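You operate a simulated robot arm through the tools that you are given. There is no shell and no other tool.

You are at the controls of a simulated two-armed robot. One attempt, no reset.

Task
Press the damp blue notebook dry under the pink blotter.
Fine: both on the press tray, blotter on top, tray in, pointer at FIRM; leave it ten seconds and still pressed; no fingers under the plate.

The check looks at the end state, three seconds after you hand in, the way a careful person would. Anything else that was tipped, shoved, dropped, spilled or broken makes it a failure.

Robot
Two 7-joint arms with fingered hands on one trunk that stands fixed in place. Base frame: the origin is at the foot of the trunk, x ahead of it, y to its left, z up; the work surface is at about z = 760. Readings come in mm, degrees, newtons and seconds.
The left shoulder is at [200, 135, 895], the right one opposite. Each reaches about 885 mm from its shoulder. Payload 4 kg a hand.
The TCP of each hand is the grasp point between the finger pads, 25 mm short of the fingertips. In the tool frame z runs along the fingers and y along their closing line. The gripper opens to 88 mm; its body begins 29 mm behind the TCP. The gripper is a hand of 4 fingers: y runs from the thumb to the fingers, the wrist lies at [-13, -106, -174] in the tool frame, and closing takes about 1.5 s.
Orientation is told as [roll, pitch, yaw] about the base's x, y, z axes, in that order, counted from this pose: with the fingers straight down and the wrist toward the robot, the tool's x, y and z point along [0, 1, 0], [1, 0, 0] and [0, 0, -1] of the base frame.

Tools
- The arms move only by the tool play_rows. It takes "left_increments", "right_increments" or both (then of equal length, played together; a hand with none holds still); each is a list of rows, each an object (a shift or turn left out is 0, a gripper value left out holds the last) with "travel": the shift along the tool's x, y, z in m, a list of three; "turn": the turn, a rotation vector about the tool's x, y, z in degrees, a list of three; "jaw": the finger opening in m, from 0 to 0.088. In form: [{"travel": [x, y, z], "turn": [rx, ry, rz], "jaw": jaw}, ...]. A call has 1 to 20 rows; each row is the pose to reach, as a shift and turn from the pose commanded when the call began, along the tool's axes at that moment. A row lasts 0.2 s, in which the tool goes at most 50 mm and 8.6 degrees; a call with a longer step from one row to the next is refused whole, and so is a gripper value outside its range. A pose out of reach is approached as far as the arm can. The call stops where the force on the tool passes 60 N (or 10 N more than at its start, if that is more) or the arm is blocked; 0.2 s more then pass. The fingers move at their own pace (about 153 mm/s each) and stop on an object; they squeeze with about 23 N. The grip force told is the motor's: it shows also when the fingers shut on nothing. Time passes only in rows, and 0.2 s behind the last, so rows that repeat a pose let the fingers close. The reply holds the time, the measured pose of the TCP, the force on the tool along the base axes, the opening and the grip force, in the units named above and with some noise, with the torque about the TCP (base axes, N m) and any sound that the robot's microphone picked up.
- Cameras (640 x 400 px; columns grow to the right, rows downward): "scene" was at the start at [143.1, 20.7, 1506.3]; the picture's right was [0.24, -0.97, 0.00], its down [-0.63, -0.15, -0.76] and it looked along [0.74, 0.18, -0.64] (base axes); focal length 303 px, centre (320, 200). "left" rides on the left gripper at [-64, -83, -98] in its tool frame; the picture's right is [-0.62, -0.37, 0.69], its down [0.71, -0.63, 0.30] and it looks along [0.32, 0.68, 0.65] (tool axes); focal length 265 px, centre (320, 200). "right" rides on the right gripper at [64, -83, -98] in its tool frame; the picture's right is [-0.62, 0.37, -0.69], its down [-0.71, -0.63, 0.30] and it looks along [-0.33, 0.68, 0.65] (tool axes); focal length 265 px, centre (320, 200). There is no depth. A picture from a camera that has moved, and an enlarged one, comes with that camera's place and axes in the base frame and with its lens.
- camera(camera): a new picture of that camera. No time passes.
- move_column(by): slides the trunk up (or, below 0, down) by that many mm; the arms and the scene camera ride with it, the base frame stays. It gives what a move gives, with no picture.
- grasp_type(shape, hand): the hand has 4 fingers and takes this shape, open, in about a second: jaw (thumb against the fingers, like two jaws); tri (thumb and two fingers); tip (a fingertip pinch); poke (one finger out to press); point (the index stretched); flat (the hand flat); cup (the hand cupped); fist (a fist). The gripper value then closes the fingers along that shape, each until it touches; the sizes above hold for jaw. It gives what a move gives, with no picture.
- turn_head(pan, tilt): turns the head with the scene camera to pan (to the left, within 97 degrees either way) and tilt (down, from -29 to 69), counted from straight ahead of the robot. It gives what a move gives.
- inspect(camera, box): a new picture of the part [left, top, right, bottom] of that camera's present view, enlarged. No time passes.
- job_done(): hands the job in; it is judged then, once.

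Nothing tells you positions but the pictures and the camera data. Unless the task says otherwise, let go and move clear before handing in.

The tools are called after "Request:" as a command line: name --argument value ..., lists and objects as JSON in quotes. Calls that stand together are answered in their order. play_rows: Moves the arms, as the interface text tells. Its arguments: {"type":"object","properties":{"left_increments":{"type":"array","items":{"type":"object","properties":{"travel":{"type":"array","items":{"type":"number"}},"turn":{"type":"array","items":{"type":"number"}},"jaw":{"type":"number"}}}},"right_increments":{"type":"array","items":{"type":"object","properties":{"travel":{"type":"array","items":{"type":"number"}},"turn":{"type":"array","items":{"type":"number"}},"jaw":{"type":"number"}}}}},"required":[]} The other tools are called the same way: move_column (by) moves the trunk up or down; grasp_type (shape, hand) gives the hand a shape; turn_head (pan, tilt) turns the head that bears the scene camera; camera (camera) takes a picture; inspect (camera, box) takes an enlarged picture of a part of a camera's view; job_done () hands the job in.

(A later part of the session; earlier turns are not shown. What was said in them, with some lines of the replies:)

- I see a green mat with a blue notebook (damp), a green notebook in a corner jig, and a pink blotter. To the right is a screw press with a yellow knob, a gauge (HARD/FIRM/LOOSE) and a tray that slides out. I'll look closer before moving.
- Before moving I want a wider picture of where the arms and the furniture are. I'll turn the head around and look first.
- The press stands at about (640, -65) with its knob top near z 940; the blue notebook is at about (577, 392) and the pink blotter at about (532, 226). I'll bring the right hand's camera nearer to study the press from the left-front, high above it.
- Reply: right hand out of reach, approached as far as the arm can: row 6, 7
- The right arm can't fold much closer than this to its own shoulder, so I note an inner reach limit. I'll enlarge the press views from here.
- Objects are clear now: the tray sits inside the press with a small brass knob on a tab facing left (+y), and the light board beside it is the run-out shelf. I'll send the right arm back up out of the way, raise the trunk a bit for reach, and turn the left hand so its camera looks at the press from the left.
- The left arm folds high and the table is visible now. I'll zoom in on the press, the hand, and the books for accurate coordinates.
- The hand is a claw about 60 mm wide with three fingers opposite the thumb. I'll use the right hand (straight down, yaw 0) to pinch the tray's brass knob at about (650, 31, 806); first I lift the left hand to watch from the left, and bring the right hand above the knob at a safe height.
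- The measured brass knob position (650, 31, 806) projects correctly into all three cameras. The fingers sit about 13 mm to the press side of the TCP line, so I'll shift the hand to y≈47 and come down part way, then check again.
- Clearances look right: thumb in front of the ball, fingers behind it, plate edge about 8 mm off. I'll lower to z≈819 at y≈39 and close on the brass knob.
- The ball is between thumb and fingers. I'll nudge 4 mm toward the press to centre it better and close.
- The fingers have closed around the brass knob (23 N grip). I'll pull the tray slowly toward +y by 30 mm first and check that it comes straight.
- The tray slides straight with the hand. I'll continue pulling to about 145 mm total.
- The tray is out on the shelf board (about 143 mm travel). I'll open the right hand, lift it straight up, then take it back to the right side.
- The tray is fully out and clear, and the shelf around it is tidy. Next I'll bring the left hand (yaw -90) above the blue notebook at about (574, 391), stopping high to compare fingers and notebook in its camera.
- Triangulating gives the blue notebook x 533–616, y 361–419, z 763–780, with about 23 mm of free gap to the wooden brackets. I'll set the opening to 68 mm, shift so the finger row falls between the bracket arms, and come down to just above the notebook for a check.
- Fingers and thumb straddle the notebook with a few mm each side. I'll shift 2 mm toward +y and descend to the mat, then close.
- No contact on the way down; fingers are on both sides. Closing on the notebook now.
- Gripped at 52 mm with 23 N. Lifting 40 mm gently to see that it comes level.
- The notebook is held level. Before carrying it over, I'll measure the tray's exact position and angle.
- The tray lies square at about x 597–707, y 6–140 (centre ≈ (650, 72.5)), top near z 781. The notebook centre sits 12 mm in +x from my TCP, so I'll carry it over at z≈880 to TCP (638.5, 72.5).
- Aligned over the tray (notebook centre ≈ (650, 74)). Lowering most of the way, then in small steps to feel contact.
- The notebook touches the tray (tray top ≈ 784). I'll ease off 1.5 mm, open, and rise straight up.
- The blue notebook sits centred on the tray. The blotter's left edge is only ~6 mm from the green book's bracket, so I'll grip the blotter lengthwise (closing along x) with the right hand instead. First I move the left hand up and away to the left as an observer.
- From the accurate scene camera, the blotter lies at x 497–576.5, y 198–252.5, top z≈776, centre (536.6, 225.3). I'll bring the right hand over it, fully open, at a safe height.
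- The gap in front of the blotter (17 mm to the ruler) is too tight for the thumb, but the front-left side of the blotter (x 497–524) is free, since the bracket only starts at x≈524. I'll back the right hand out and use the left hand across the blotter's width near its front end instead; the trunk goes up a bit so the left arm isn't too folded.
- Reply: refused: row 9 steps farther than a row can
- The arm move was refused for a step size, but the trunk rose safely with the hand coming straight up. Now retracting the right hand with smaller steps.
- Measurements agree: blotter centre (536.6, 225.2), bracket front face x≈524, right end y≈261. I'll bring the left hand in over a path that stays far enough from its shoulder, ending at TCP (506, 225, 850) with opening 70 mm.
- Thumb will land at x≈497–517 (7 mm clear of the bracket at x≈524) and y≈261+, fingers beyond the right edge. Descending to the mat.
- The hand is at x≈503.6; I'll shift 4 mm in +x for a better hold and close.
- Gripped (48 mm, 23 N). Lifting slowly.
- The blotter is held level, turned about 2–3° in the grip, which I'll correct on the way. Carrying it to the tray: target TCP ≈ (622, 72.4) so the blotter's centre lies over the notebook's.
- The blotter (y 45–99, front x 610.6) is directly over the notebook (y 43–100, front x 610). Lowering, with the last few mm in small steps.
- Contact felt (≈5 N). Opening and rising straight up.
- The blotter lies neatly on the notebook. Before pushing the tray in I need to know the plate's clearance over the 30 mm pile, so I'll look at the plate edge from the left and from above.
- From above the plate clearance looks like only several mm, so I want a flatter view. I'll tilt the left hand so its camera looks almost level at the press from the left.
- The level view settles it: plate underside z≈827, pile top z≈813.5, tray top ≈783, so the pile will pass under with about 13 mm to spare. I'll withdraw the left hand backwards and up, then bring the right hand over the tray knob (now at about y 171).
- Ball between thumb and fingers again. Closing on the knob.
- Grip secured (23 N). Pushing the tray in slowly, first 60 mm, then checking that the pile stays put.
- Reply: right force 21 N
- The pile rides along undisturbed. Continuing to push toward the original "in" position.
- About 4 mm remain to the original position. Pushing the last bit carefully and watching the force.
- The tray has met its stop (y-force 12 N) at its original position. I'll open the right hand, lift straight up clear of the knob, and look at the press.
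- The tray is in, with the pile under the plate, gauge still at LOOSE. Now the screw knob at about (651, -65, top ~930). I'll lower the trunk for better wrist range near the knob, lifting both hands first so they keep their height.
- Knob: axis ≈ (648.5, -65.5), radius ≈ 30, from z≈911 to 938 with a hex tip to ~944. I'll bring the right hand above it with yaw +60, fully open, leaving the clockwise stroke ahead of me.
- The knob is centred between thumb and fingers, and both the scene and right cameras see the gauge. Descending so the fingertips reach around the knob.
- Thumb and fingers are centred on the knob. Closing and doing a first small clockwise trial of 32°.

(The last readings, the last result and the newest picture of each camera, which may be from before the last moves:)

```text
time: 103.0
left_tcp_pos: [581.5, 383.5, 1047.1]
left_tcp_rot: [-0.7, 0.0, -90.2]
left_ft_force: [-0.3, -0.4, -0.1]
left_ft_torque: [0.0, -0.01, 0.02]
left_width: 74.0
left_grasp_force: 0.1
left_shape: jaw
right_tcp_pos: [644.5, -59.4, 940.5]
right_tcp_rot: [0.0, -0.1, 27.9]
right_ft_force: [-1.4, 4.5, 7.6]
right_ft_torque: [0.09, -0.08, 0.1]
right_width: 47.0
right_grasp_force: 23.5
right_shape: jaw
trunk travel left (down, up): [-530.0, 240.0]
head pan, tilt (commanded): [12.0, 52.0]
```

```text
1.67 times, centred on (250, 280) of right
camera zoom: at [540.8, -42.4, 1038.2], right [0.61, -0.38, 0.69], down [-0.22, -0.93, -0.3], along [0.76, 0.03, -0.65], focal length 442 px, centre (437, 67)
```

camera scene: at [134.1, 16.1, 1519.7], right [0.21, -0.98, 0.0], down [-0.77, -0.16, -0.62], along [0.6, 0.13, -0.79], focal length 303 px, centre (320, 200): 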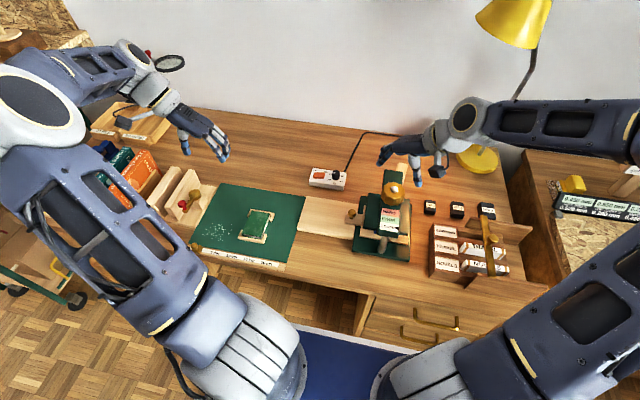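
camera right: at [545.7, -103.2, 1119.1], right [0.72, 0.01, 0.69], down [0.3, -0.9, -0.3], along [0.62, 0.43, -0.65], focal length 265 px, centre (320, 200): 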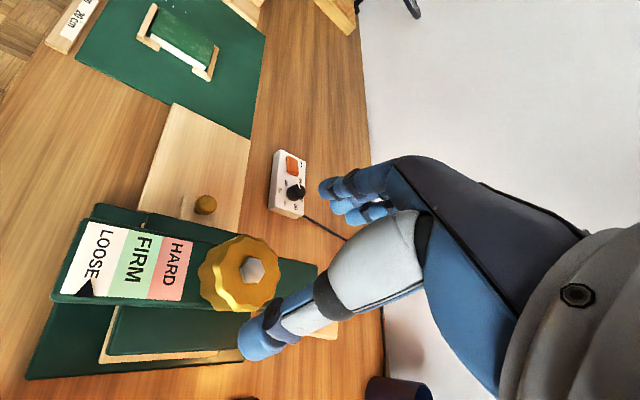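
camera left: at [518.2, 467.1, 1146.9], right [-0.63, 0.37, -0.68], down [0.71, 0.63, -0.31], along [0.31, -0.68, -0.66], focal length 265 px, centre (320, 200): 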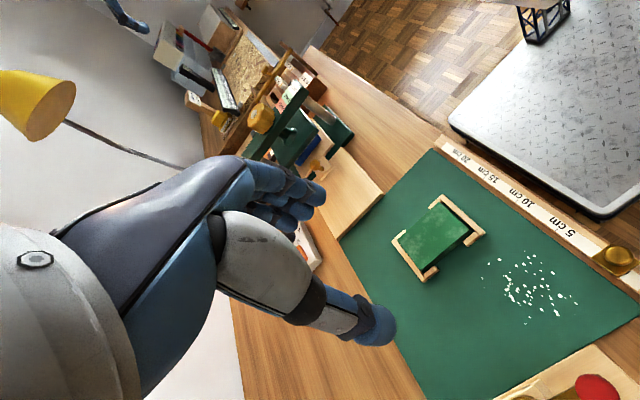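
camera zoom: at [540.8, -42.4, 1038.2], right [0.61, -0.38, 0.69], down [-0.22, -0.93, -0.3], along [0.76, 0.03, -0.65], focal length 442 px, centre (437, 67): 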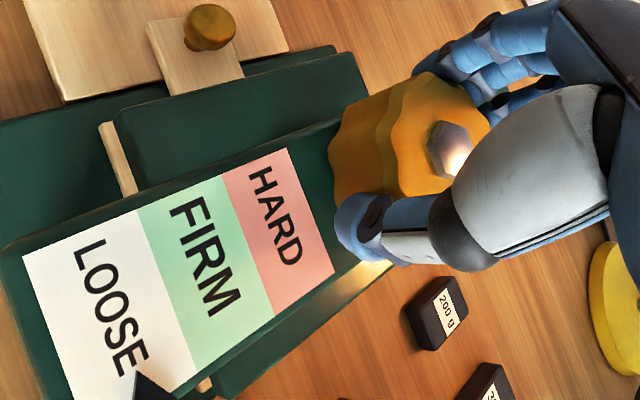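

The knob turns easily with the hand. I'll continue the clockwise stroke by another 104°, orbiting about the knob axis.

Request:
play_rows --right_increments '[{"travel": [0.0001, 0.001, 0], "turn": [0, 0, 8], "jaw": 0.04}, {"travel": [0.0, 0.002, 0], "turn": [0, 0, 16]}, {"travel": [-0.0002, 0.0029, 0], "turn": [0, 0, 24]}, {"travel": [-0.0005, 0.0039, 0], "turn": [0, 0, 32]}, {"travel": [-0.001, 0.0047, 0], "turn": [0, 0, 40]}, {"travel": [-0.0016, 0.0055, 0], "turn": [0, 0, 48]}, {"travel": [-0.0023, 0.0062, 0], "turn": [0, 0, 56]}, {"travel": [-0.003, 0.0069, 0], "turn": [0, 0, 64]}, {"travel": [-0.0039, 0.0073, 0], "turn": [0, 0, 72]}, {"travel": [-0.0048, 0.0077, 0], "turn": [0, 0, 80]}, {"travel": [-0.0058, 0.008, 0], "turn": [0, 0, 88]}, {"travel": [-0.0067, 0.0081, 0], "turn": [0, 0, 96]}, {"travel": [-0.0077, 0.008, 0], "turn": [0, 0, 104]}, {"travel": [-0.0077, 0.008, 0], "turn": [0, 0, 104]}]'

Request:
inspect --camera "scene" --box '[345, 150, 445, 250]'

Request:
inspect --camera "left" --box '[230, 50, 390, 190]'

Request:
camera --camera "right"

```text
time: 106.0
left_tcp_pos: [581.8, 383.8, 1047.0]
left_tcp_rot: [-0.7, -0.1, -90.1]
left_ft_force: [-0.4, -0.5, 0.2]
left_ft_torque: [-0.02, 0.05, 0.0]
left_width: 73.9
left_grasp_force: 0.1
left_shape: jaw
right_tcp_pos: [656.0, -62.1, 940.6]
right_tcp_rot: [0.0, -0.1, -76.1]
right_ft_force: [3.0, 3.4, 13.9]
right_ft_torque: [-0.06, -0.13, 0.01]
right_width: 46.4
right_grasp_force: 22.8
right_shape: jaw
trunk travel left (down, up): [-530.0, 240.0]
head pan, tilt (commanded): [12.0, 52.0]
```

```text
4.00 times, centred on (395, 200) of scene
camera zoom: at [133.9, 16.3, 1519.8], right [0.21, -0.98, 0.0], down [-0.77, -0.16, -0.62], along [0.6, 0.13, -0.79], focal length 1213 px, centre (20, 200)
```

zoom: 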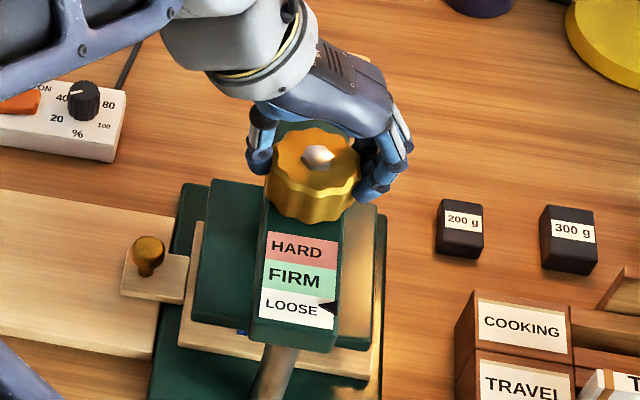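

```text
2.86 times, centred on (310, 120) of left
camera zoom: at [518.1, 467.3, 1146.9], right [-0.63, 0.37, -0.68], down [0.71, 0.63, -0.31], along [0.31, -0.68, -0.66], focal length 758 px, centre (349, 429)
```

zoom: 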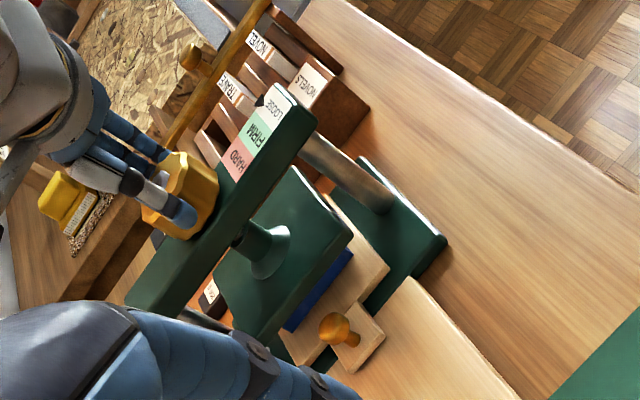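

```text
taken
camera right: at [698.4, 33.1, 1038.0], right [-0.51, -0.51, 0.69], down [-0.84, 0.44, -0.31], along [-0.15, -0.74, -0.65], focal length 265 px, centre (320, 200)
```

right: 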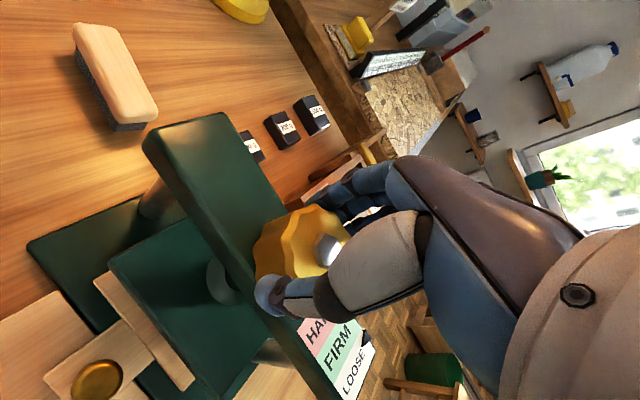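

The plate has come down a few mm with this 136° turn. I'll zoom in on the gauge and gap, then open, swing back round the knob and regrip.

Request:
inspect --camera "scene" --box '[385, 200, 425, 240]'

Request:
inspect --camera "left" --box '[280, 100, 360, 170]'

Request:
play_rows --right_increments '[{"travel": [0, 0, 0], "jaw": 0.06}, {"travel": [0, 0, 0], "jaw": 0.08}, {"travel": [0, 0, 0], "jaw": 0.088}, {"travel": [0, 0, 0], "jaw": 0.088}, {"travel": [0, 0, 0], "jaw": 0.088}]'

```text
10.00 times, centred on (405, 220) of scene
camera zoom: at [133.9, 16.3, 1519.8], right [0.21, -0.98, 0.0], down [-0.77, -0.16, -0.62], along [0.6, 0.13, -0.79], focal length 3031 px, centre (-530, 0)
```

zoom: 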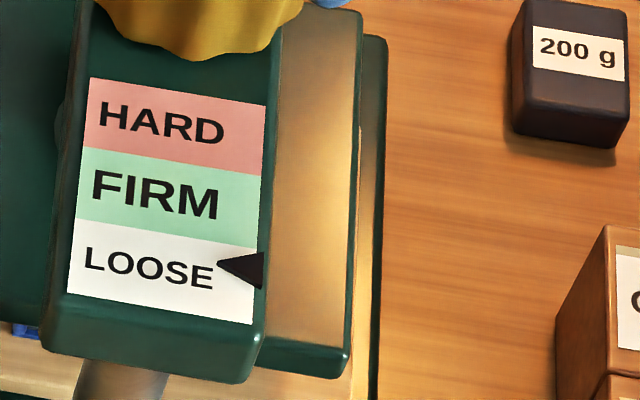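

```text
5.71 times, centred on (320, 135) of left
camera zoom: at [518.1, 467.3, 1146.9], right [-0.63, 0.37, -0.68], down [0.71, 0.63, -0.31], along [0.31, -0.68, -0.66], focal length 1517 px, centre (320, 571)
```

zoom: 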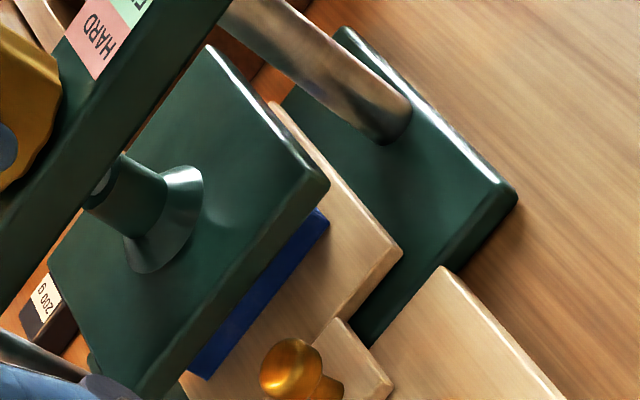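

```text
time: 107.2
left_tcp_pos: [581.2, 384.1, 1047.7]
left_tcp_rot: [-0.8, -0.1, -90.1]
left_ft_force: [-0.6, -0.2, 0.9]
left_ft_torque: [0.0, -0.01, -0.02]
left_width: 73.8
left_grasp_force: 0.1
left_shape: jaw
right_tcp_pos: [655.9, -62.3, 939.8]
right_tcp_rot: [0.0, 0.0, -75.9]
right_ft_force: [0.5, 0.1, 1.0]
right_ft_torque: [0.01, -0.01, 0.01]
right_width: 88.1
right_grasp_force: 0.1
right_shape: jaw
trunk travel left (down, up): [-530.0, 240.0]
head pan, tilt (commanded): [12.0, 52.0]
```

The pointer is creeping up within LOOSE as the plate descends, so clockwise is right. Swinging the open hand back around the knob.

Request:
play_rows --right_increments '[{"travel": [-0.0002, -0.001, 0], "turn": [0, 0, -8], "jaw": 0.088}, {"travel": [-0.0005, -0.002, 0], "turn": [0, 0, -16]}, {"travel": [-0.001, -0.003, 0], "turn": [0, 0, -24]}, {"travel": [-0.0016, -0.0039, 0], "turn": [0, 0, -32]}, {"travel": [-0.0023, -0.0046, 0], "turn": [0, 0, -40]}, {"travel": [-0.0031, -0.0053, 0], "turn": [0, 0, -48]}, {"travel": [-0.004, -0.0059, 0], "turn": [0, 0, -56]}, {"travel": [-0.0049, -0.0063, 0], "turn": [0, 0, -64]}, {"travel": [-0.0059, -0.0066, 0], "turn": [0, 0, -72]}, {"travel": [-0.007, -0.0067, 0], "turn": [0, 0, -80]}, {"travel": [-0.008, -0.0067, 0], "turn": [0, 0, -88]}, {"travel": [-0.0091, -0.0066, 0], "turn": [0, 0, -96]}, {"travel": [-0.0101, -0.0063, 0], "turn": [0, 0, -104]}, {"travel": [-0.0111, -0.0059, 0], "turn": [0, 0, -112]}, {"travel": [-0.0119, -0.0053, 0], "turn": [0, 0, -120]}, {"travel": [-0.0127, -0.0046, 0], "turn": [0, 0, -128]}, {"travel": [-0.0135, -0.0038, 0], "turn": [0, 0, -136]}, {"travel": [-0.0135, -0.0038, 0], "turn": [0, 0, -136]}]'

Request:
inspect --camera "scene" --box '[345, 150, 445, 250]'

Request:
inspect --camera "right" --box '[160, 160, 400, 400]'

```text
time: 111.0
left_tcp_pos: [582.2, 384.0, 1048.1]
left_tcp_rot: [-0.8, 0.0, -90.1]
left_ft_force: [0.3, -0.1, -0.5]
left_ft_torque: [0.04, 0.03, 0.0]
left_width: 74.0
left_grasp_force: 0.0
left_shape: jaw
right_tcp_pos: [641.8, -61.5, 940.4]
right_tcp_rot: [0.0, 0.0, 59.9]
right_ft_force: [0.3, -0.5, -1.0]
right_ft_torque: [0.02, 0.02, -0.06]
right_width: 87.5
right_grasp_force: 0.0
right_shape: jaw
trunk travel left (down, up): [-530.0, 240.0]
head pan, tilt (commanded): [12.0, 52.0]
```

```text
4.00 times, centred on (395, 200) of scene
camera zoom: at [134.1, 16.1, 1519.7], right [0.21, -0.98, 0.0], down [-0.77, -0.16, -0.62], along [0.6, 0.13, -0.79], focal length 1213 px, centre (20, 200)
```

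zoom: 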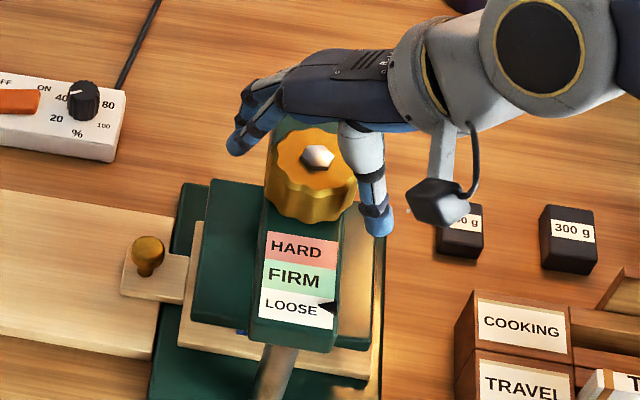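

```text
1.67 times, centred on (280, 280) of right
camera zoom: at [543.9, -103.0, 1038.5], right [0.72, 0.01, 0.69], down [0.3, -0.9, -0.3], along [0.62, 0.43, -0.65], focal length 442 px, centre (387, 67)
```

zoom: 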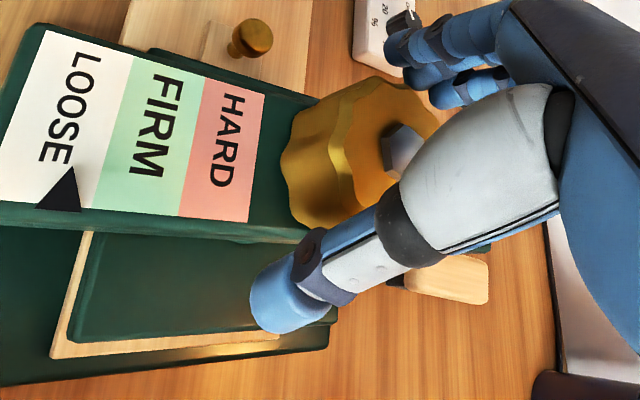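

Stroke two: close on the knob again and turn another 136° clockwise.

Request:
play_rows --right_increments '[{"travel": [0, 0, 0], "jaw": 0.04}, {"travel": [0, 0, 0], "jaw": 0.04}, {"travel": [0, 0, 0], "jaw": 0.04}, {"travel": [0.0001, 0.0011, 0], "turn": [0, 0, 8]}, {"travel": [0.0, 0.0021, 0], "turn": [0, 0, 16]}, {"travel": [-0.0002, 0.0031, 0], "turn": [0, 0, 24]}, {"travel": [-0.0006, 0.0041, 0], "turn": [0, 0, 32]}, {"travel": [-0.0011, 0.0051, 0], "turn": [0, 0, 40]}, {"travel": [-0.0017, 0.0059, 0], "turn": [0, 0, 48]}, {"travel": [-0.0025, 0.0067, 0], "turn": [0, 0, 56]}, {"travel": [-0.0033, 0.0073, 0], "turn": [0, 0, 64]}, {"travel": [-0.0042, 0.0078, 0], "turn": [0, 0, 72]}, {"travel": [-0.0052, 0.0082, 0], "turn": [0, 0, 80]}, {"travel": [-0.0062, 0.0085, 0], "turn": [0, 0, 88]}, {"travel": [-0.0073, 0.0086, 0], "turn": [0, 0, 96]}, {"travel": [-0.0083, 0.0085, 0], "turn": [0, 0, 104]}, {"travel": [-0.0094, 0.0083, 0], "turn": [0, 0, 112]}, {"travel": [-0.0104, 0.008, 0], "turn": [0, 0, 120]}, {"travel": [-0.0113, 0.0075, 0], "turn": [0, 0, 128]}, {"travel": [-0.0122, 0.0069, 0], "turn": [0, 0, 136]}]'

Request:
inspect --camera "scene" --box '[345, 150, 445, 250]'

Request:
inspect --camera "scene" --box '[385, 200, 425, 240]'

Request:
inspect --camera "left" --box '[280, 100, 360, 170]'

```text
time: 115.2
left_tcp_pos: [581.3, 383.7, 1047.9]
left_tcp_rot: [-0.8, 0.1, -90.1]
left_ft_force: [0.0, 0.5, 0.3]
left_ft_torque: [-0.02, 0.02, -0.01]
left_width: 73.8
left_grasp_force: 0.0
left_shape: jaw
right_tcp_pos: [657.6, -63.1, 940.2]
right_tcp_rot: [0.2, -0.1, -76.2]
right_ft_force: [11.6, 3.7, 8.9]
right_ft_torque: [-0.03, -0.29, 0.25]
right_width: 46.4
right_grasp_force: 23.2
right_shape: jaw
trunk travel left (down, up): [-530.0, 240.0]
head pan, tilt (commanded): [12.0, 52.0]
```

```text
4.00 times, centred on (395, 200) of scene
camera zoom: at [134.3, 16.3, 1519.7], right [0.21, -0.98, 0.0], down [-0.77, -0.16, -0.62], along [0.6, 0.13, -0.79], focal length 1213 px, centre (20, 200)
```

zoom: 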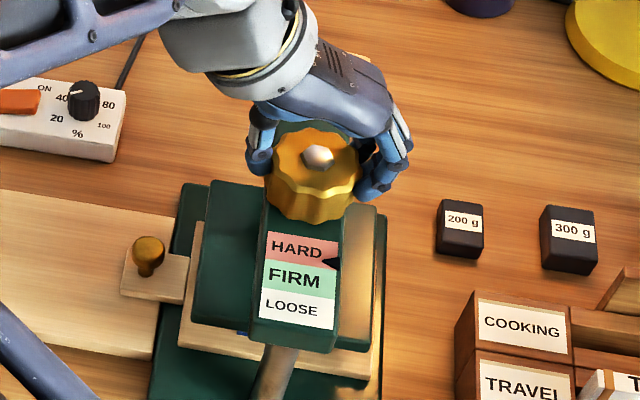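

```text
10.00 times, centred on (405, 220) of scene
camera zoom: at [134.3, 16.3, 1519.7], right [0.21, -0.98, 0.0], down [-0.77, -0.16, -0.62], along [0.6, 0.13, -0.79], focal length 3031 px, centre (-530, 0)
```

zoom: 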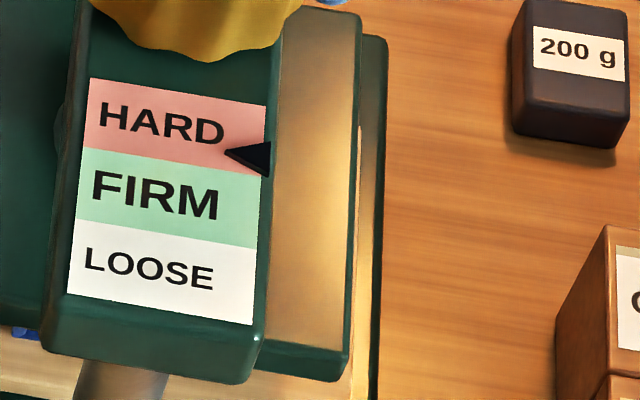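

```text
5.71 times, centred on (320, 135) of left
camera zoom: at [518.4, 467.3, 1146.7], right [-0.63, 0.37, -0.68], down [0.71, 0.63, -0.31], along [0.31, -0.68, -0.66], focal length 1517 px, centre (320, 571)
```

zoom: 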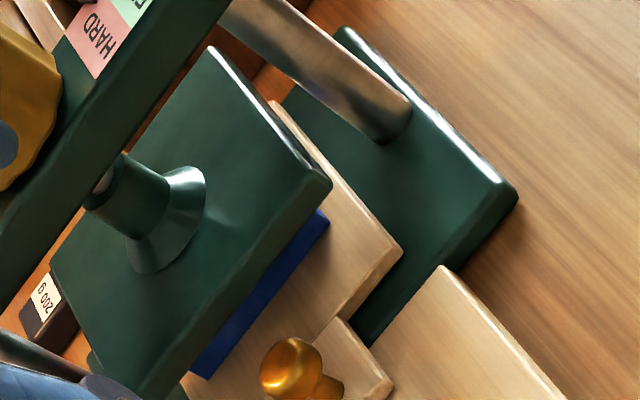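

The pointer rose quickly once the plate met the pile and is now just over the FIRM/HARD line. I'll turn back (counter-clockwise) while still gripping, 40° first.

Request:
play_rows --right_increments '[{"travel": [-0.0002, -0.001, 0], "turn": [0, 0, -8]}, {"travel": [-0.0005, -0.002, 0], "turn": [0, 0, -16]}, {"travel": [-0.001, -0.003, 0], "turn": [0, 0, -24]}, {"travel": [-0.0016, -0.0039, 0], "turn": [0, 0, -32]}, {"travel": [-0.0023, -0.0046, 0], "turn": [0, 0, -40]}, {"travel": [-0.0023, -0.0046, 0], "turn": [0, 0, -40]}]'

Request:
inspect --camera "scene" --box '[385, 200, 425, 240]'

Request:
inspect --camera "scene" --box '[345, 150, 445, 250]'

```text
time: 116.7
left_tcp_pos: [582.7, 384.0, 1047.6]
left_tcp_rot: [-0.7, -0.1, -90.1]
left_ft_force: [0.1, 1.2, -0.5]
left_ft_torque: [0.01, 0.01, -0.02]
left_width: 73.9
left_grasp_force: 0.0
left_shape: jaw
right_tcp_pos: [651.3, -59.6, 940.4]
right_tcp_rot: [0.0, -0.1, -35.9]
right_ft_force: [2.3, -8.4, 14.4]
right_ft_torque: [-0.29, -0.19, -0.24]
right_width: 46.6
right_grasp_force: 22.7
right_shape: jaw
trunk travel left (down, up): [-530.0, 240.0]
head pan, tilt (commanded): [12.0, 52.0]
```

```text
10.00 times, centred on (405, 220) of scene
camera zoom: at [134.1, 15.9, 1519.7], right [0.21, -0.98, 0.0], down [-0.77, -0.16, -0.62], along [0.6, 0.13, -0.79], focal length 3031 px, centre (-530, 0)
```

zoom: 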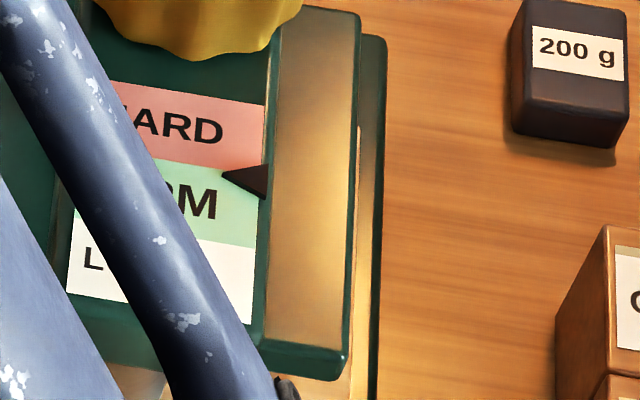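

```text
4.00 times, centred on (395, 200) of scene
camera zoom: at [134.1, 15.9, 1519.7], right [0.21, -0.98, 0.0], down [-0.77, -0.16, -0.62], along [0.6, 0.13, -0.79], focal length 1213 px, centre (20, 200)
```

zoom: 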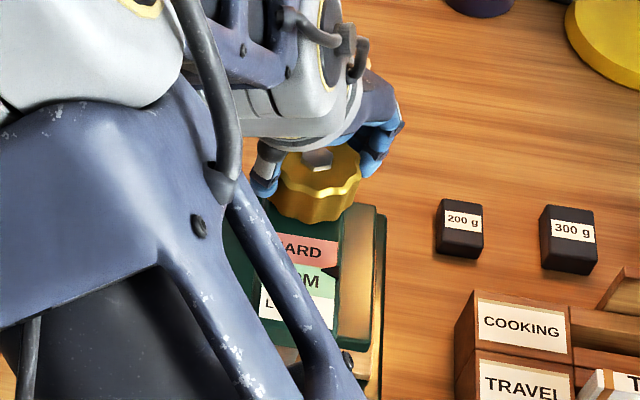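

Pointer now sits right on the FIRM/HARD line; about 0.5 px per degree. Turning back another 64°.

Request:
play_rows --right_increments '[{"travel": [-0.0002, -0.001, 0], "turn": [0, 0, -8]}, {"travel": [-0.0005, -0.002, 0], "turn": [0, 0, -16]}, {"travel": [-0.001, -0.003, 0], "turn": [0, 0, -24]}, {"travel": [-0.0016, -0.0039, 0], "turn": [0, 0, -32]}, {"travel": [-0.0023, -0.0046, 0], "turn": [0, 0, -40]}, {"travel": [-0.0031, -0.0053, 0], "turn": [0, 0, -48]}, {"travel": [-0.004, -0.0059, 0], "turn": [0, 0, -56]}, {"travel": [-0.0049, -0.0063, 0], "turn": [0, 0, -64]}, {"travel": [-0.0049, -0.0063, 0], "turn": [0, 0, -64]}]'

Request:
inspect --camera "scene" --box '[385, 200, 425, 240]'

Request:
inspect --camera "right" --box '[100, 160, 400, 400]'

Request:
inspect --camera "left" --box '[260, 60, 360, 150]'

```text
time: 118.7
left_tcp_pos: [583.0, 382.9, 1047.6]
left_tcp_rot: [-0.7, 0.0, -90.1]
left_ft_force: [-0.1, 0.3, 0.4]
left_ft_torque: [0.04, -0.03, 0.0]
left_width: 73.9
left_grasp_force: 0.0
left_shape: jaw
right_tcp_pos: [645.0, -60.5, 939.3]
right_tcp_rot: [0.0, 0.0, 28.0]
right_ft_force: [6.4, -3.1, 13.2]
right_ft_torque: [0.05, -0.29, -0.19]
right_width: 46.2
right_grasp_force: 22.9
right_shape: jaw
trunk travel left (down, up): [-530.0, 240.0]
head pan, tilt (commanded): [12.0, 52.0]
```

```text
10.00 times, centred on (405, 220) of scene
camera zoom: at [134.0, 16.0, 1519.8], right [0.21, -0.98, 0.0], down [-0.77, -0.16, -0.62], along [0.6, 0.13, -0.79], focal length 3031 px, centre (-530, 0)
```

zoom: 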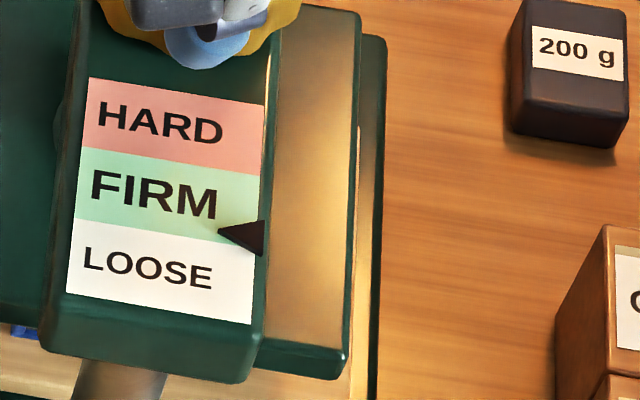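

```text
1.67 times, centred on (250, 280) of right
camera zoom: at [540.4, -42.6, 1037.9], right [0.62, -0.37, 0.69], down [-0.22, -0.93, -0.3], along [0.76, 0.03, -0.65], focal length 442 px, centre (437, 67)
```

zoom: 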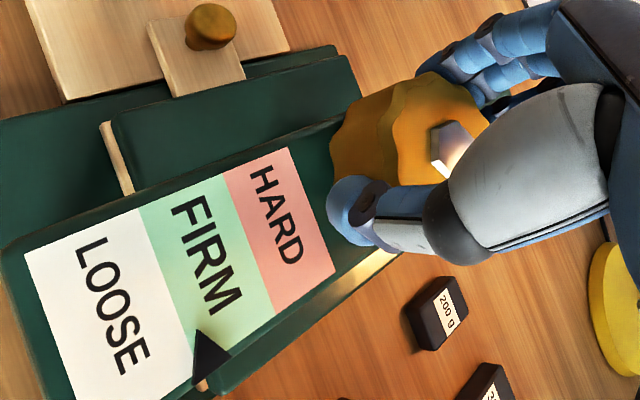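

```text
4.44 times, centred on (310, 105) of left
camera zoom: at [518.2, 467.0, 1147.0], right [-0.63, 0.37, -0.68], down [0.71, 0.63, -0.31], along [0.31, -0.68, -0.66], focal length 1180 px, centre (364, 622)
```

zoom: 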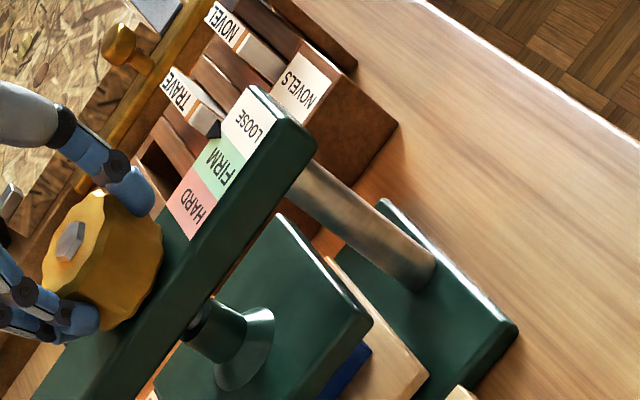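

Now it's just inside FIRM near LOOSE. A touch clockwise, about 26°, should centre it in FIRM.

Request:
play_rows --right_increments '[{"travel": [0.0001, 0.0011, 0], "turn": [0, 0, 8]}, {"travel": [0.0, 0.0021, 0], "turn": [0, 0, 16]}, {"travel": [-0.0002, 0.0031, 0], "turn": [0, 0, 24]}, {"travel": [-0.0003, 0.0034, 0], "turn": [0, 0, 26]}, {"travel": [-0.0003, 0.0034, 0], "turn": [0, 0, 26]}]'

Request:
inspect --camera "scene" --box '[385, 200, 425, 240]'

Request:
inspect --camera "right" --box '[60, 160, 360, 400]'

Request:
inspect --camera "left" --box '[260, 60, 360, 150]'

```text
time: 119.8
left_tcp_pos: [581.4, 383.1, 1048.4]
left_tcp_rot: [-0.7, 0.0, -90.0]
left_ft_force: [-0.1, 0.7, 0.1]
left_ft_torque: [0.01, -0.01, 0.0]
left_width: 73.8
left_grasp_force: 0.0
left_shape: jaw
right_tcp_pos: [646.9, -56.4, 941.0]
right_tcp_rot: [0.0, -0.1, 1.9]
right_ft_force: [2.8, 10.4, 12.5]
right_ft_torque: [0.24, -0.15, 0.21]
right_width: 46.6
right_grasp_force: 23.5
right_shape: jaw
trunk travel left (down, up): [-530.0, 240.0]
head pan, tilt (commanded): [12.0, 52.0]
```

```text
10.00 times, centred on (405, 220) of scene
camera zoom: at [134.1, 16.5, 1519.7], right [0.21, -0.98, 0.0], down [-0.77, -0.16, -0.62], along [0.6, 0.13, -0.79], focal length 3031 px, centre (-530, 0)
```

zoom: 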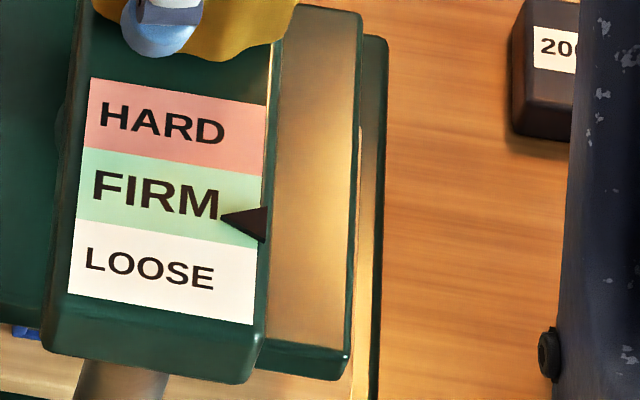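

```text
1.67 times, centred on (210, 280) of right
camera zoom: at [561.0, 4.0, 1038.3], right [0.39, -0.61, 0.69], down [-0.6, -0.74, -0.3], along [0.7, -0.3, -0.65], focal length 442 px, centre (503, 67)
```

zoom: 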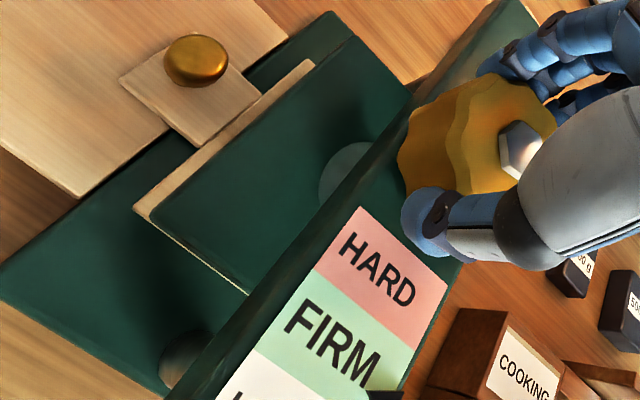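

```text
4.44 times, centred on (310, 105) of left
camera zoom: at [518.2, 467.5, 1146.8], right [-0.63, 0.37, -0.68], down [0.71, 0.63, -0.31], along [0.31, -0.68, -0.66], focal length 1180 px, centre (364, 622)
```

zoom: 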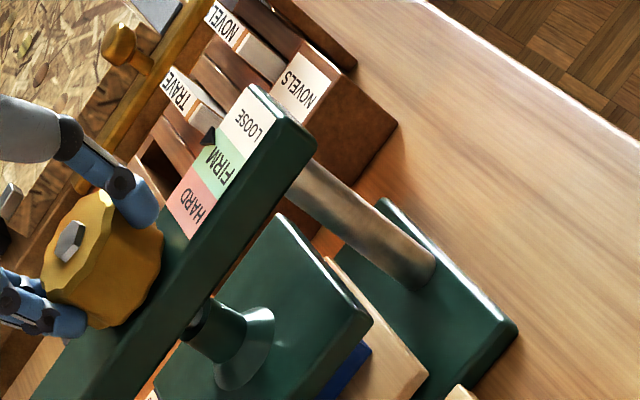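

Nearly centred; another 16° clockwise.

Request:
play_rows --right_increments '[{"travel": [0.0001, 0.0011, 0], "turn": [0, 0, 8]}, {"travel": [0.0, 0.0021, 0], "turn": [0, 0, 16]}, {"travel": [0.0, 0.0021, 0], "turn": [0, 0, 16]}, {"travel": [0.0, 0.0021, 0], "turn": [0, 0, 16]}]'

Request:
inspect --camera "scene" --box '[385, 200, 425, 240]'

Request:
inspect --camera "left" --box '[260, 60, 360, 150]'

```text
time: 120.8
left_tcp_pos: [581.9, 384.1, 1046.9]
left_tcp_rot: [-0.8, 0.0, -90.1]
left_ft_force: [0.5, 0.4, 0.4]
left_ft_torque: [-0.01, 0.02, -0.01]
left_width: 73.8
left_grasp_force: 0.0
left_shape: jaw
right_tcp_pos: [649.4, -57.1, 940.1]
right_tcp_rot: [0.0, 0.0, -14.0]
right_ft_force: [7.0, 11.6, 10.9]
right_ft_torque: [0.3, -0.21, 0.23]
right_width: 46.9
right_grasp_force: 23.1
right_shape: jaw
trunk travel left (down, up): [-530.0, 240.0]
head pan, tilt (commanded): [12.0, 52.0]
```

```text
10.00 times, centred on (405, 220) of scene
camera zoom: at [134.2, 16.5, 1519.7], right [0.21, -0.98, 0.0], down [-0.77, -0.16, -0.62], along [0.6, 0.13, -0.79], focal length 3031 px, centre (-530, 0)
```

zoom: 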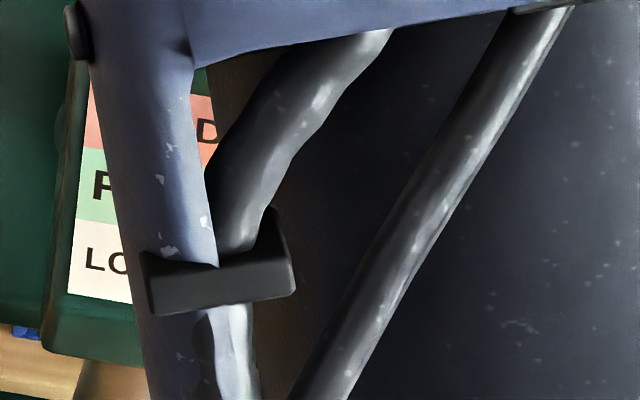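

```text
4.44 times, centred on (310, 105) of left
camera zoom: at [518.3, 467.4, 1146.7], right [-0.63, 0.37, -0.68], down [0.71, 0.63, -0.31], along [0.31, -0.68, -0.66], focal length 1180 px, centre (364, 622)
```

zoom: 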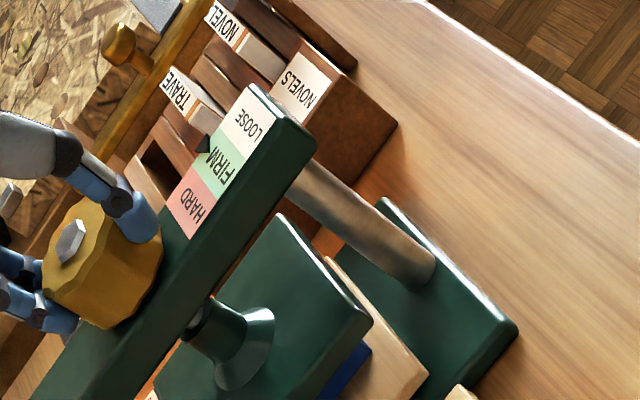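

Request:
inspect --camera "left" --box '[290, 70, 330, 110]'

```text
10.00 times, centred on (310, 90) of left
camera zoom: at [518.3, 467.4, 1146.7], right [-0.63, 0.37, -0.68], down [0.71, 0.63, -0.31], along [0.31, -0.68, -0.66], focal length 2654 px, centre (420, 1300)
```

zoom: 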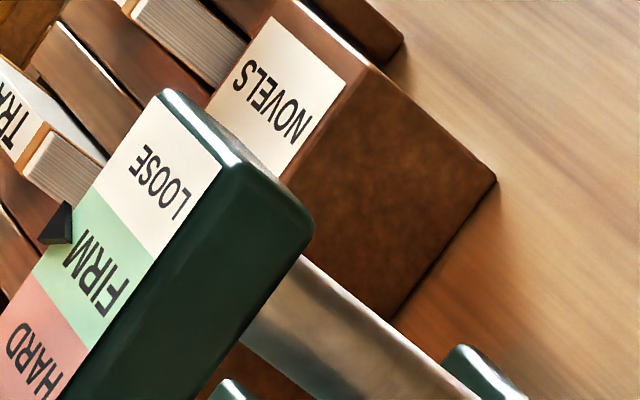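

The pointer is centred in FIRM. Now I'll open the hand, rise straight up off the knob, and check the pointer holds.

Request:
play_rows --right_increments '[{"travel": [0, 0, 0], "jaw": 0.06}, {"travel": [0, 0, 0], "jaw": 0.08}, {"travel": [0, 0, 0], "jaw": 0.088}, {"travel": [0, 0, 0], "jaw": 0.088}, {"travel": [0, 0, -0.01], "jaw": 0.088}, {"travel": [0, 0, -0.03]}, {"travel": [0, 0, -0.06]}, {"travel": [0, 0, -0.1]}, {"travel": [0, 0, -0.14]}, {"travel": [0, 0, -0.18]}, {"travel": [0, 0, -0.2]}, {"travel": [0, 0, -0.2]}]'

Request:
inspect --camera "left" --box '[240, 60, 360, 150]'

Request:
camera --camera "scene"

```text
time: 123.5
left_tcp_pos: [581.7, 382.8, 1046.8]
left_tcp_rot: [-0.9, 0.0, -90.2]
left_ft_force: [-0.4, 0.9, -0.5]
left_ft_torque: [0.02, 0.01, -0.01]
left_width: 73.9
left_grasp_force: 0.0
left_shape: jaw
right_tcp_pos: [650.3, -55.5, 1140.0]
right_tcp_rot: [0.0, 0.0, -14.0]
right_ft_force: [0.3, 0.5, -0.9]
right_ft_torque: [0.01, -0.01, 0.0]
right_width: 87.6
right_grasp_force: 0.1
right_shape: jaw
trunk travel left (down, up): [-530.0, 240.0]
head pan, tilt (commanded): [12.0, 52.0]
```

```text
4.44 times, centred on (300, 105) of left
camera zoom: at [518.3, 467.1, 1146.8], right [-0.63, 0.37, -0.68], down [0.71, 0.63, -0.31], along [0.31, -0.68, -0.66], focal length 1180 px, centre (409, 622)
```

zoom: 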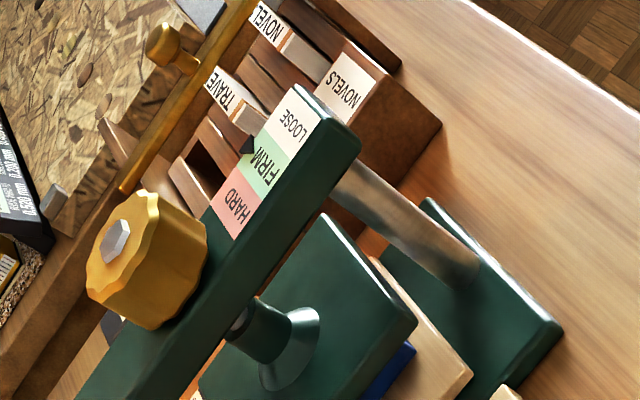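

```text
taken
camera scene: at [134.1, 16.1, 1519.7], right [0.21, -0.98, 0.0], down [-0.77, -0.16, -0.62], along [0.6, 0.13, -0.79], focal length 303 px, centre (320, 200)
```

scene: 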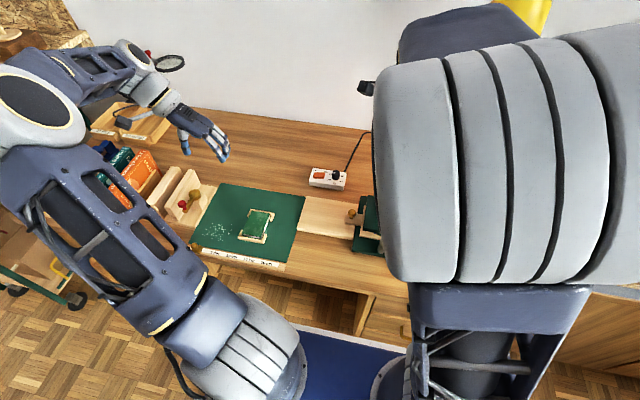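

The pointer stays centred in FIRM with the hand off. I'll move the right arm back to its side, then let more than ten seconds pass.

Request:
play_rows --right_increments '[{"travel": [-0.03, -0.002, -0.01], "turn": [0, 0, -2]}, {"travel": [-0.06, -0.004, -0.02], "turn": [0, 0, -5]}, {"travel": [-0.09, -0.006, -0.03], "turn": [0, 0, -8]}, {"travel": [-0.12, -0.008, -0.04], "turn": [0, 0, -11]}, {"travel": [-0.15, -0.01, -0.05], "turn": [0, 0, -14]}, {"travel": [-0.18, -0.011, -0.06], "turn": [0, 0, -14]}, {"travel": [-0.2, -0.012, -0.06], "turn": [0, 0, -14]}, {"travel": [-0.2, -0.012, -0.06], "turn": [0, 0, -14]}]'

Request:
camera --camera "scene"

Request:
inspect --camera "scene" --box '[345, 175, 425, 255]'

```text
time: 125.2
left_tcp_pos: [582.6, 383.9, 1046.6]
left_tcp_rot: [-0.8, 0.0, -90.1]
left_ft_force: [0.2, 0.2, -0.4]
left_ft_torque: [0.02, 0.02, 0.0]
left_width: 73.8
left_grasp_force: 0.0
left_shape: jaw
right_tcp_pos: [590.3, -246.2, 1198.1]
right_tcp_rot: [-0.1, 0.0, 0.0]
right_ft_force: [-0.3, 0.4, 0.6]
right_ft_torque: [0.0, -0.01, -0.03]
right_width: 87.6
right_grasp_force: 0.1
right_shape: jaw
trunk travel left (down, up): [-530.0, 240.0]
head pan, tilt (commanded): [12.0, 52.0]
```

```text
taken
camera scene: at [134.1, 16.1, 1519.7], right [0.21, -0.98, 0.0], down [-0.77, -0.16, -0.62], along [0.6, 0.13, -0.79], focal length 303 px, centre (320, 200)
```

scene: 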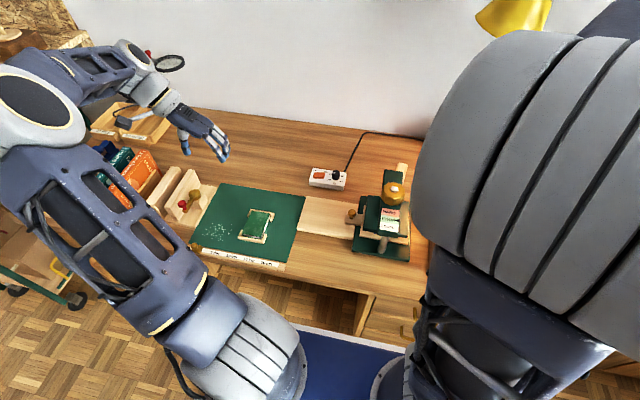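

```text
5.00 times, centred on (385, 215) of scene
camera zoom: at [134.1, 16.1, 1519.7], right [0.21, -0.98, 0.0], down [-0.77, -0.16, -0.62], along [0.6, 0.13, -0.79], focal length 1516 px, centre (-5, 125)
```

zoom: 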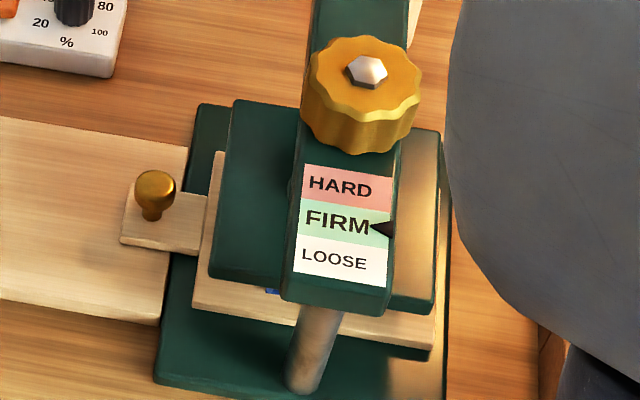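

FIRM is holding. While time passes I'll bring the left hand's camera to a low tilted view to confirm that the blotter still lies on the notebook under the plate.

Request:
play_rows --left_increments '[{"travel": [0.004, 0.02, 0.025], "turn": [-4, 0, 0]}, {"travel": [0.008, 0.045, 0.055], "turn": [-9, 0, 0]}, {"travel": [0.012, 0.072, 0.085], "turn": [-14, 0, 0]}, {"travel": [0.016, 0.1, 0.115], "turn": [-20, 0, 0]}, {"travel": [0.02, 0.128, 0.145], "turn": [-26, 0, 0]}, {"travel": [0.025, 0.155, 0.175], "turn": [-32, 0, 0]}, {"travel": [0.03, 0.177, 0.198], "turn": [-35, 0, 0]}, {"travel": [0.03, 0.177, 0.198], "turn": [-35, 0, 0]}]'

Request:
camera --camera "left"

Request:
inspect --camera "left" --box '[290, 130, 430, 260]'

```text
time: 127.0
left_tcp_pos: [608.5, 208.3, 849.1]
left_tcp_rot: [-1.0, -35.0, -89.6]
left_ft_force: [0.0, -0.5, -0.1]
left_ft_torque: [0.0, 0.0, 0.0]
left_width: 73.9
left_grasp_force: 0.0
left_shape: jaw
right_tcp_pos: [590.4, -245.8, 1197.1]
right_tcp_rot: [-0.1, 0.0, 0.1]
right_ft_force: [-0.5, 0.0, -0.2]
right_ft_torque: [0.02, 0.01, -0.01]
right_width: 87.7
right_grasp_force: 0.1
right_shape: jaw
trunk travel left (down, up): [-530.0, 240.0]
head pan, tilt (commanded): [12.0, 52.0]
```

```text
taken
camera left: at [543.7, 334.1, 883.2], right [-0.63, -0.09, -0.77], down [0.71, 0.34, -0.62], along [0.32, -0.94, -0.15], focal length 265 px, centre (320, 200)
```

left: 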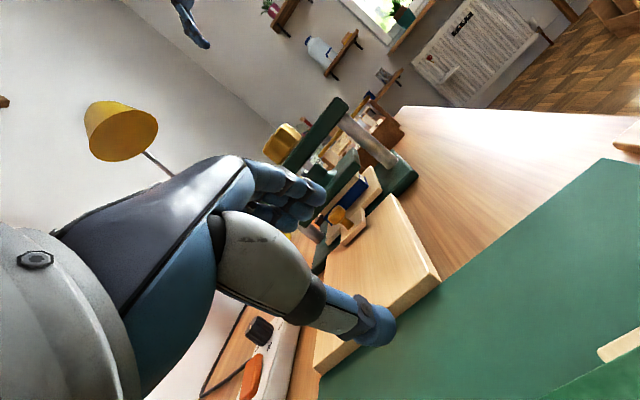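

```text
3.08 times, centred on (360, 195) of left
camera zoom: at [543.7, 334.1, 883.2], right [-0.63, -0.09, -0.77], down [0.71, 0.34, -0.62], along [0.32, -0.94, -0.15], focal length 817 px, centre (197, 215)
```

zoom: 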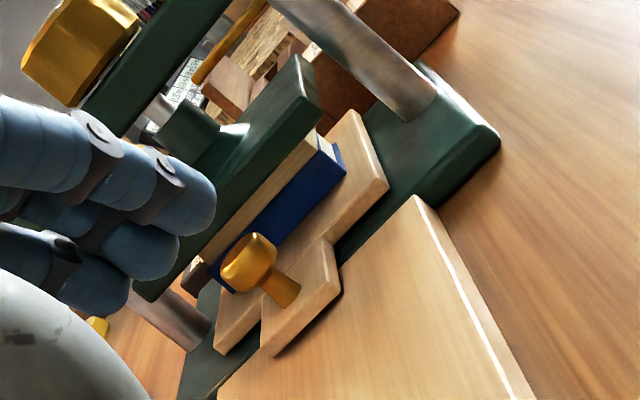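

The stack is right: plate on blotter, blotter on blue notebook, on the tray. Withdrawing the left hand and letting time pass.

Request:
play_rows --left_increments '[{"travel": [0, -0.002, -0.04]}, {"travel": [0, -0.004, -0.08], "turn": [5, 0, 0]}, {"travel": [0, -0.006, -0.12], "turn": [12, 0, 0]}, {"travel": [0, -0.008, -0.16], "turn": [19, 0, 0]}, {"travel": [0, -0.008, -0.2], "turn": [26, 0, 0]}, {"travel": [0, -0.008, -0.24], "turn": [33, 0, 0]}, {"travel": [0, -0.01, -0.27], "turn": [35, 0, 0]}, {"travel": [0, -0.01, -0.27], "turn": [35, 0, 0]}, {"travel": [0, -0.01, -0.27], "turn": [35, 0, 0]}, {"travel": [0, -0.01, -0.27], "turn": [35, 0, 0]}, {"travel": [0, -0.01, -0.27], "turn": [35, 0, 0]}, {"travel": [0, -0.01, -0.27], "turn": [35, 0, 0]}, {"travel": [0, -0.01, -0.27], "turn": [35, 0, 0]}, {"travel": [0, -0.01, -0.27], "turn": [35, 0, 0]}, {"travel": [0, -0.01, -0.27], "turn": [35, 0, 0]}, {"travel": [0, -0.01, -0.27], "turn": [35, 0, 0]}, {"travel": [0, -0.01, -0.27], "turn": [35, 0, 0]}, {"travel": [0, -0.01, -0.27], "turn": [35, 0, 0]}, {"travel": [0, -0.01, -0.27], "turn": [35, 0, 0]}, {"travel": [0, -0.01, -0.27], "turn": [35, 0, 0]}]'

Request:
play_rows --right_increments '[{"travel": [-0.03, 0, -0.02]}, {"travel": [-0.06, 0, -0.04]}, {"travel": [-0.06, 0, -0.06]}, {"travel": [-0.06, 0, -0.08]}, {"travel": [-0.06, 0, -0.1]}, {"travel": [-0.06, 0, -0.12]}, {"travel": [-0.06, 0, -0.14]}, {"travel": [-0.06, 0, -0.14]}, {"travel": [-0.06, 0, -0.14]}, {"travel": [-0.06, 0, -0.14]}, {"travel": [-0.06, 0, -0.14]}, {"travel": [-0.06, 0, -0.14]}, {"travel": [-0.06, 0, -0.14]}, {"travel": [-0.06, 0, -0.14]}, {"travel": [-0.06, 0, -0.14]}, {"travel": [-0.06, 0, -0.14]}, {"travel": [-0.06, 0, -0.14]}, {"travel": [-0.06, 0, -0.14]}, {"travel": [-0.06, 0, -0.14]}, {"travel": [-0.06, 0, -0.14]}]'

Request:
play_rows --right_increments '[{"travel": [0, 0, 0]}, {"travel": [0, 0, 0]}, {"travel": [0, 0, 0]}, {"travel": [0, 0, 0]}, {"travel": [0, 0, 0]}, {"travel": [0, 0, 0]}, {"travel": [0, 0, 0]}, {"travel": [0, 0, 0]}, {"travel": [0, 0, 0]}, {"travel": [0, 0, 0]}, {"travel": [0, 0, 0]}, {"travel": [0, 0, 0]}, {"travel": [0, 0, 0]}, {"travel": [0, 0, 0]}, {"travel": [0, 0, 0]}, {"travel": [0, 0, 0]}, {"travel": [0, 0, 0]}, {"travel": [0, 0, 0]}, {"travel": [0, 0, 0]}, {"travel": [0, 0, 0]}]'

Request:
camera --camera "scene"

Request:
inspect --camera "scene" --box '[345, 175, 425, 255]'

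```text
time: 131.2
left_tcp_pos: [611.5, 367.6, 1064.2]
left_tcp_rot: [-0.8, 0.0, -90.1]
left_ft_force: [0.6, -0.2, 0.0]
left_ft_torque: [-0.04, 0.01, 0.02]
left_width: 73.6
left_grasp_force: 0.0
left_shape: jaw
right_tcp_pos: [588.9, -246.0, 1198.8]
right_tcp_rot: [-0.2, 0.0, -0.1]
right_ft_force: [0.3, -0.7, -0.4]
right_ft_torque: [0.01, 0.0, -0.01]
right_width: 87.4
right_grasp_force: 0.1
right_shape: jaw
trunk travel left (down, up): [-530.0, 240.0]
head pan, tilt (commanded): [12.0, 52.0]
```

```text
time: 135.4
left_tcp_pos: [611.9, 366.1, 1064.7]
left_tcp_rot: [-0.7, 0.0, -90.1]
left_ft_force: [-0.4, 0.0, 0.4]
left_ft_torque: [-0.03, 0.0, -0.01]
left_width: 73.8
left_grasp_force: 0.0
left_shape: jaw
right_tcp_pos: [588.9, -309.1, 1339.5]
right_tcp_rot: [0.0, 0.1, 0.0]
right_ft_force: [0.9, 0.3, 0.8]
right_ft_torque: [0.02, 0.04, 0.0]
right_width: 87.8
right_grasp_force: 0.0
right_shape: jaw
trunk travel left (down, up): [-530.0, 240.0]
head pan, tilt (commanded): [12.0, 52.0]
```

```text
time: 139.7
left_tcp_pos: [612.5, 367.2, 1065.0]
left_tcp_rot: [-0.7, 0.0, -90.0]
left_ft_force: [0.6, 0.7, 0.3]
left_ft_torque: [0.0, -0.01, 0.01]
left_width: 73.6
left_grasp_force: 0.2
left_shape: jaw
right_tcp_pos: [589.4, -307.5, 1339.3]
right_tcp_rot: [0.0, 0.0, 0.1]
right_ft_force: [-0.3, -0.1, -0.1]
right_ft_torque: [0.02, 0.01, -0.01]
right_width: 87.4
right_grasp_force: 0.1
right_shape: jaw
trunk travel left (down, up): [-530.0, 240.0]
head pan, tilt (commanded): [12.0, 52.0]
```

```text
taken
camera scene: at [134.1, 16.1, 1519.7], right [0.21, -0.98, 0.0], down [-0.77, -0.16, -0.62], along [0.6, 0.13, -0.79], focal length 303 px, centre (320, 200)
```

scene: 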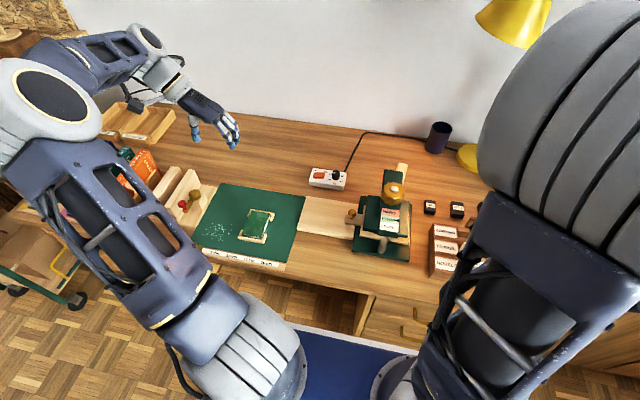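

```text
5.00 times, centred on (385, 215) of scene
camera zoom: at [134.1, 16.1, 1519.7], right [0.21, -0.98, 0.0], down [-0.77, -0.16, -0.62], along [0.6, 0.13, -0.79], focal length 1516 px, centre (-5, 125)
```

zoom: 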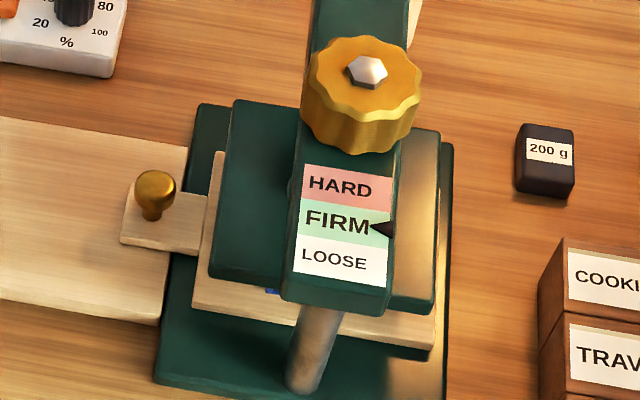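

The pointer has held mid-FIRM for about 19 seconds since the last turn, with the tray in and the blotter on top of the notebook under the plate. Both hands are clear and I see nothing else disturbed, so I'm handing in.

Request:
job_done

```text
The job is handed in.
```

The damp blue notebook is in the press under the pink blotter, with the tray in and the pointer in the middle of FIRM. I've handed the job in, but no verdict has come back.

- **Pressing time:** the pointer had held at FIRM for about 19 seconds when I handed in, and the press was still tight.
- **Stack:** a low side view after tightening showed the plate resting on the blotter, the blotter on the notebook, and the notebook on the tray.
- **Overshoot:** while tightening, the pointer went just past FIRM into HARD for a few seconds. I turned it back, and it held steady once I let go.
- **Surroundings:** the green notebook and its brackets looked unmoved, and I saw nothing else tipped or shifted. Both hands are clear, with no fingers under the plate.
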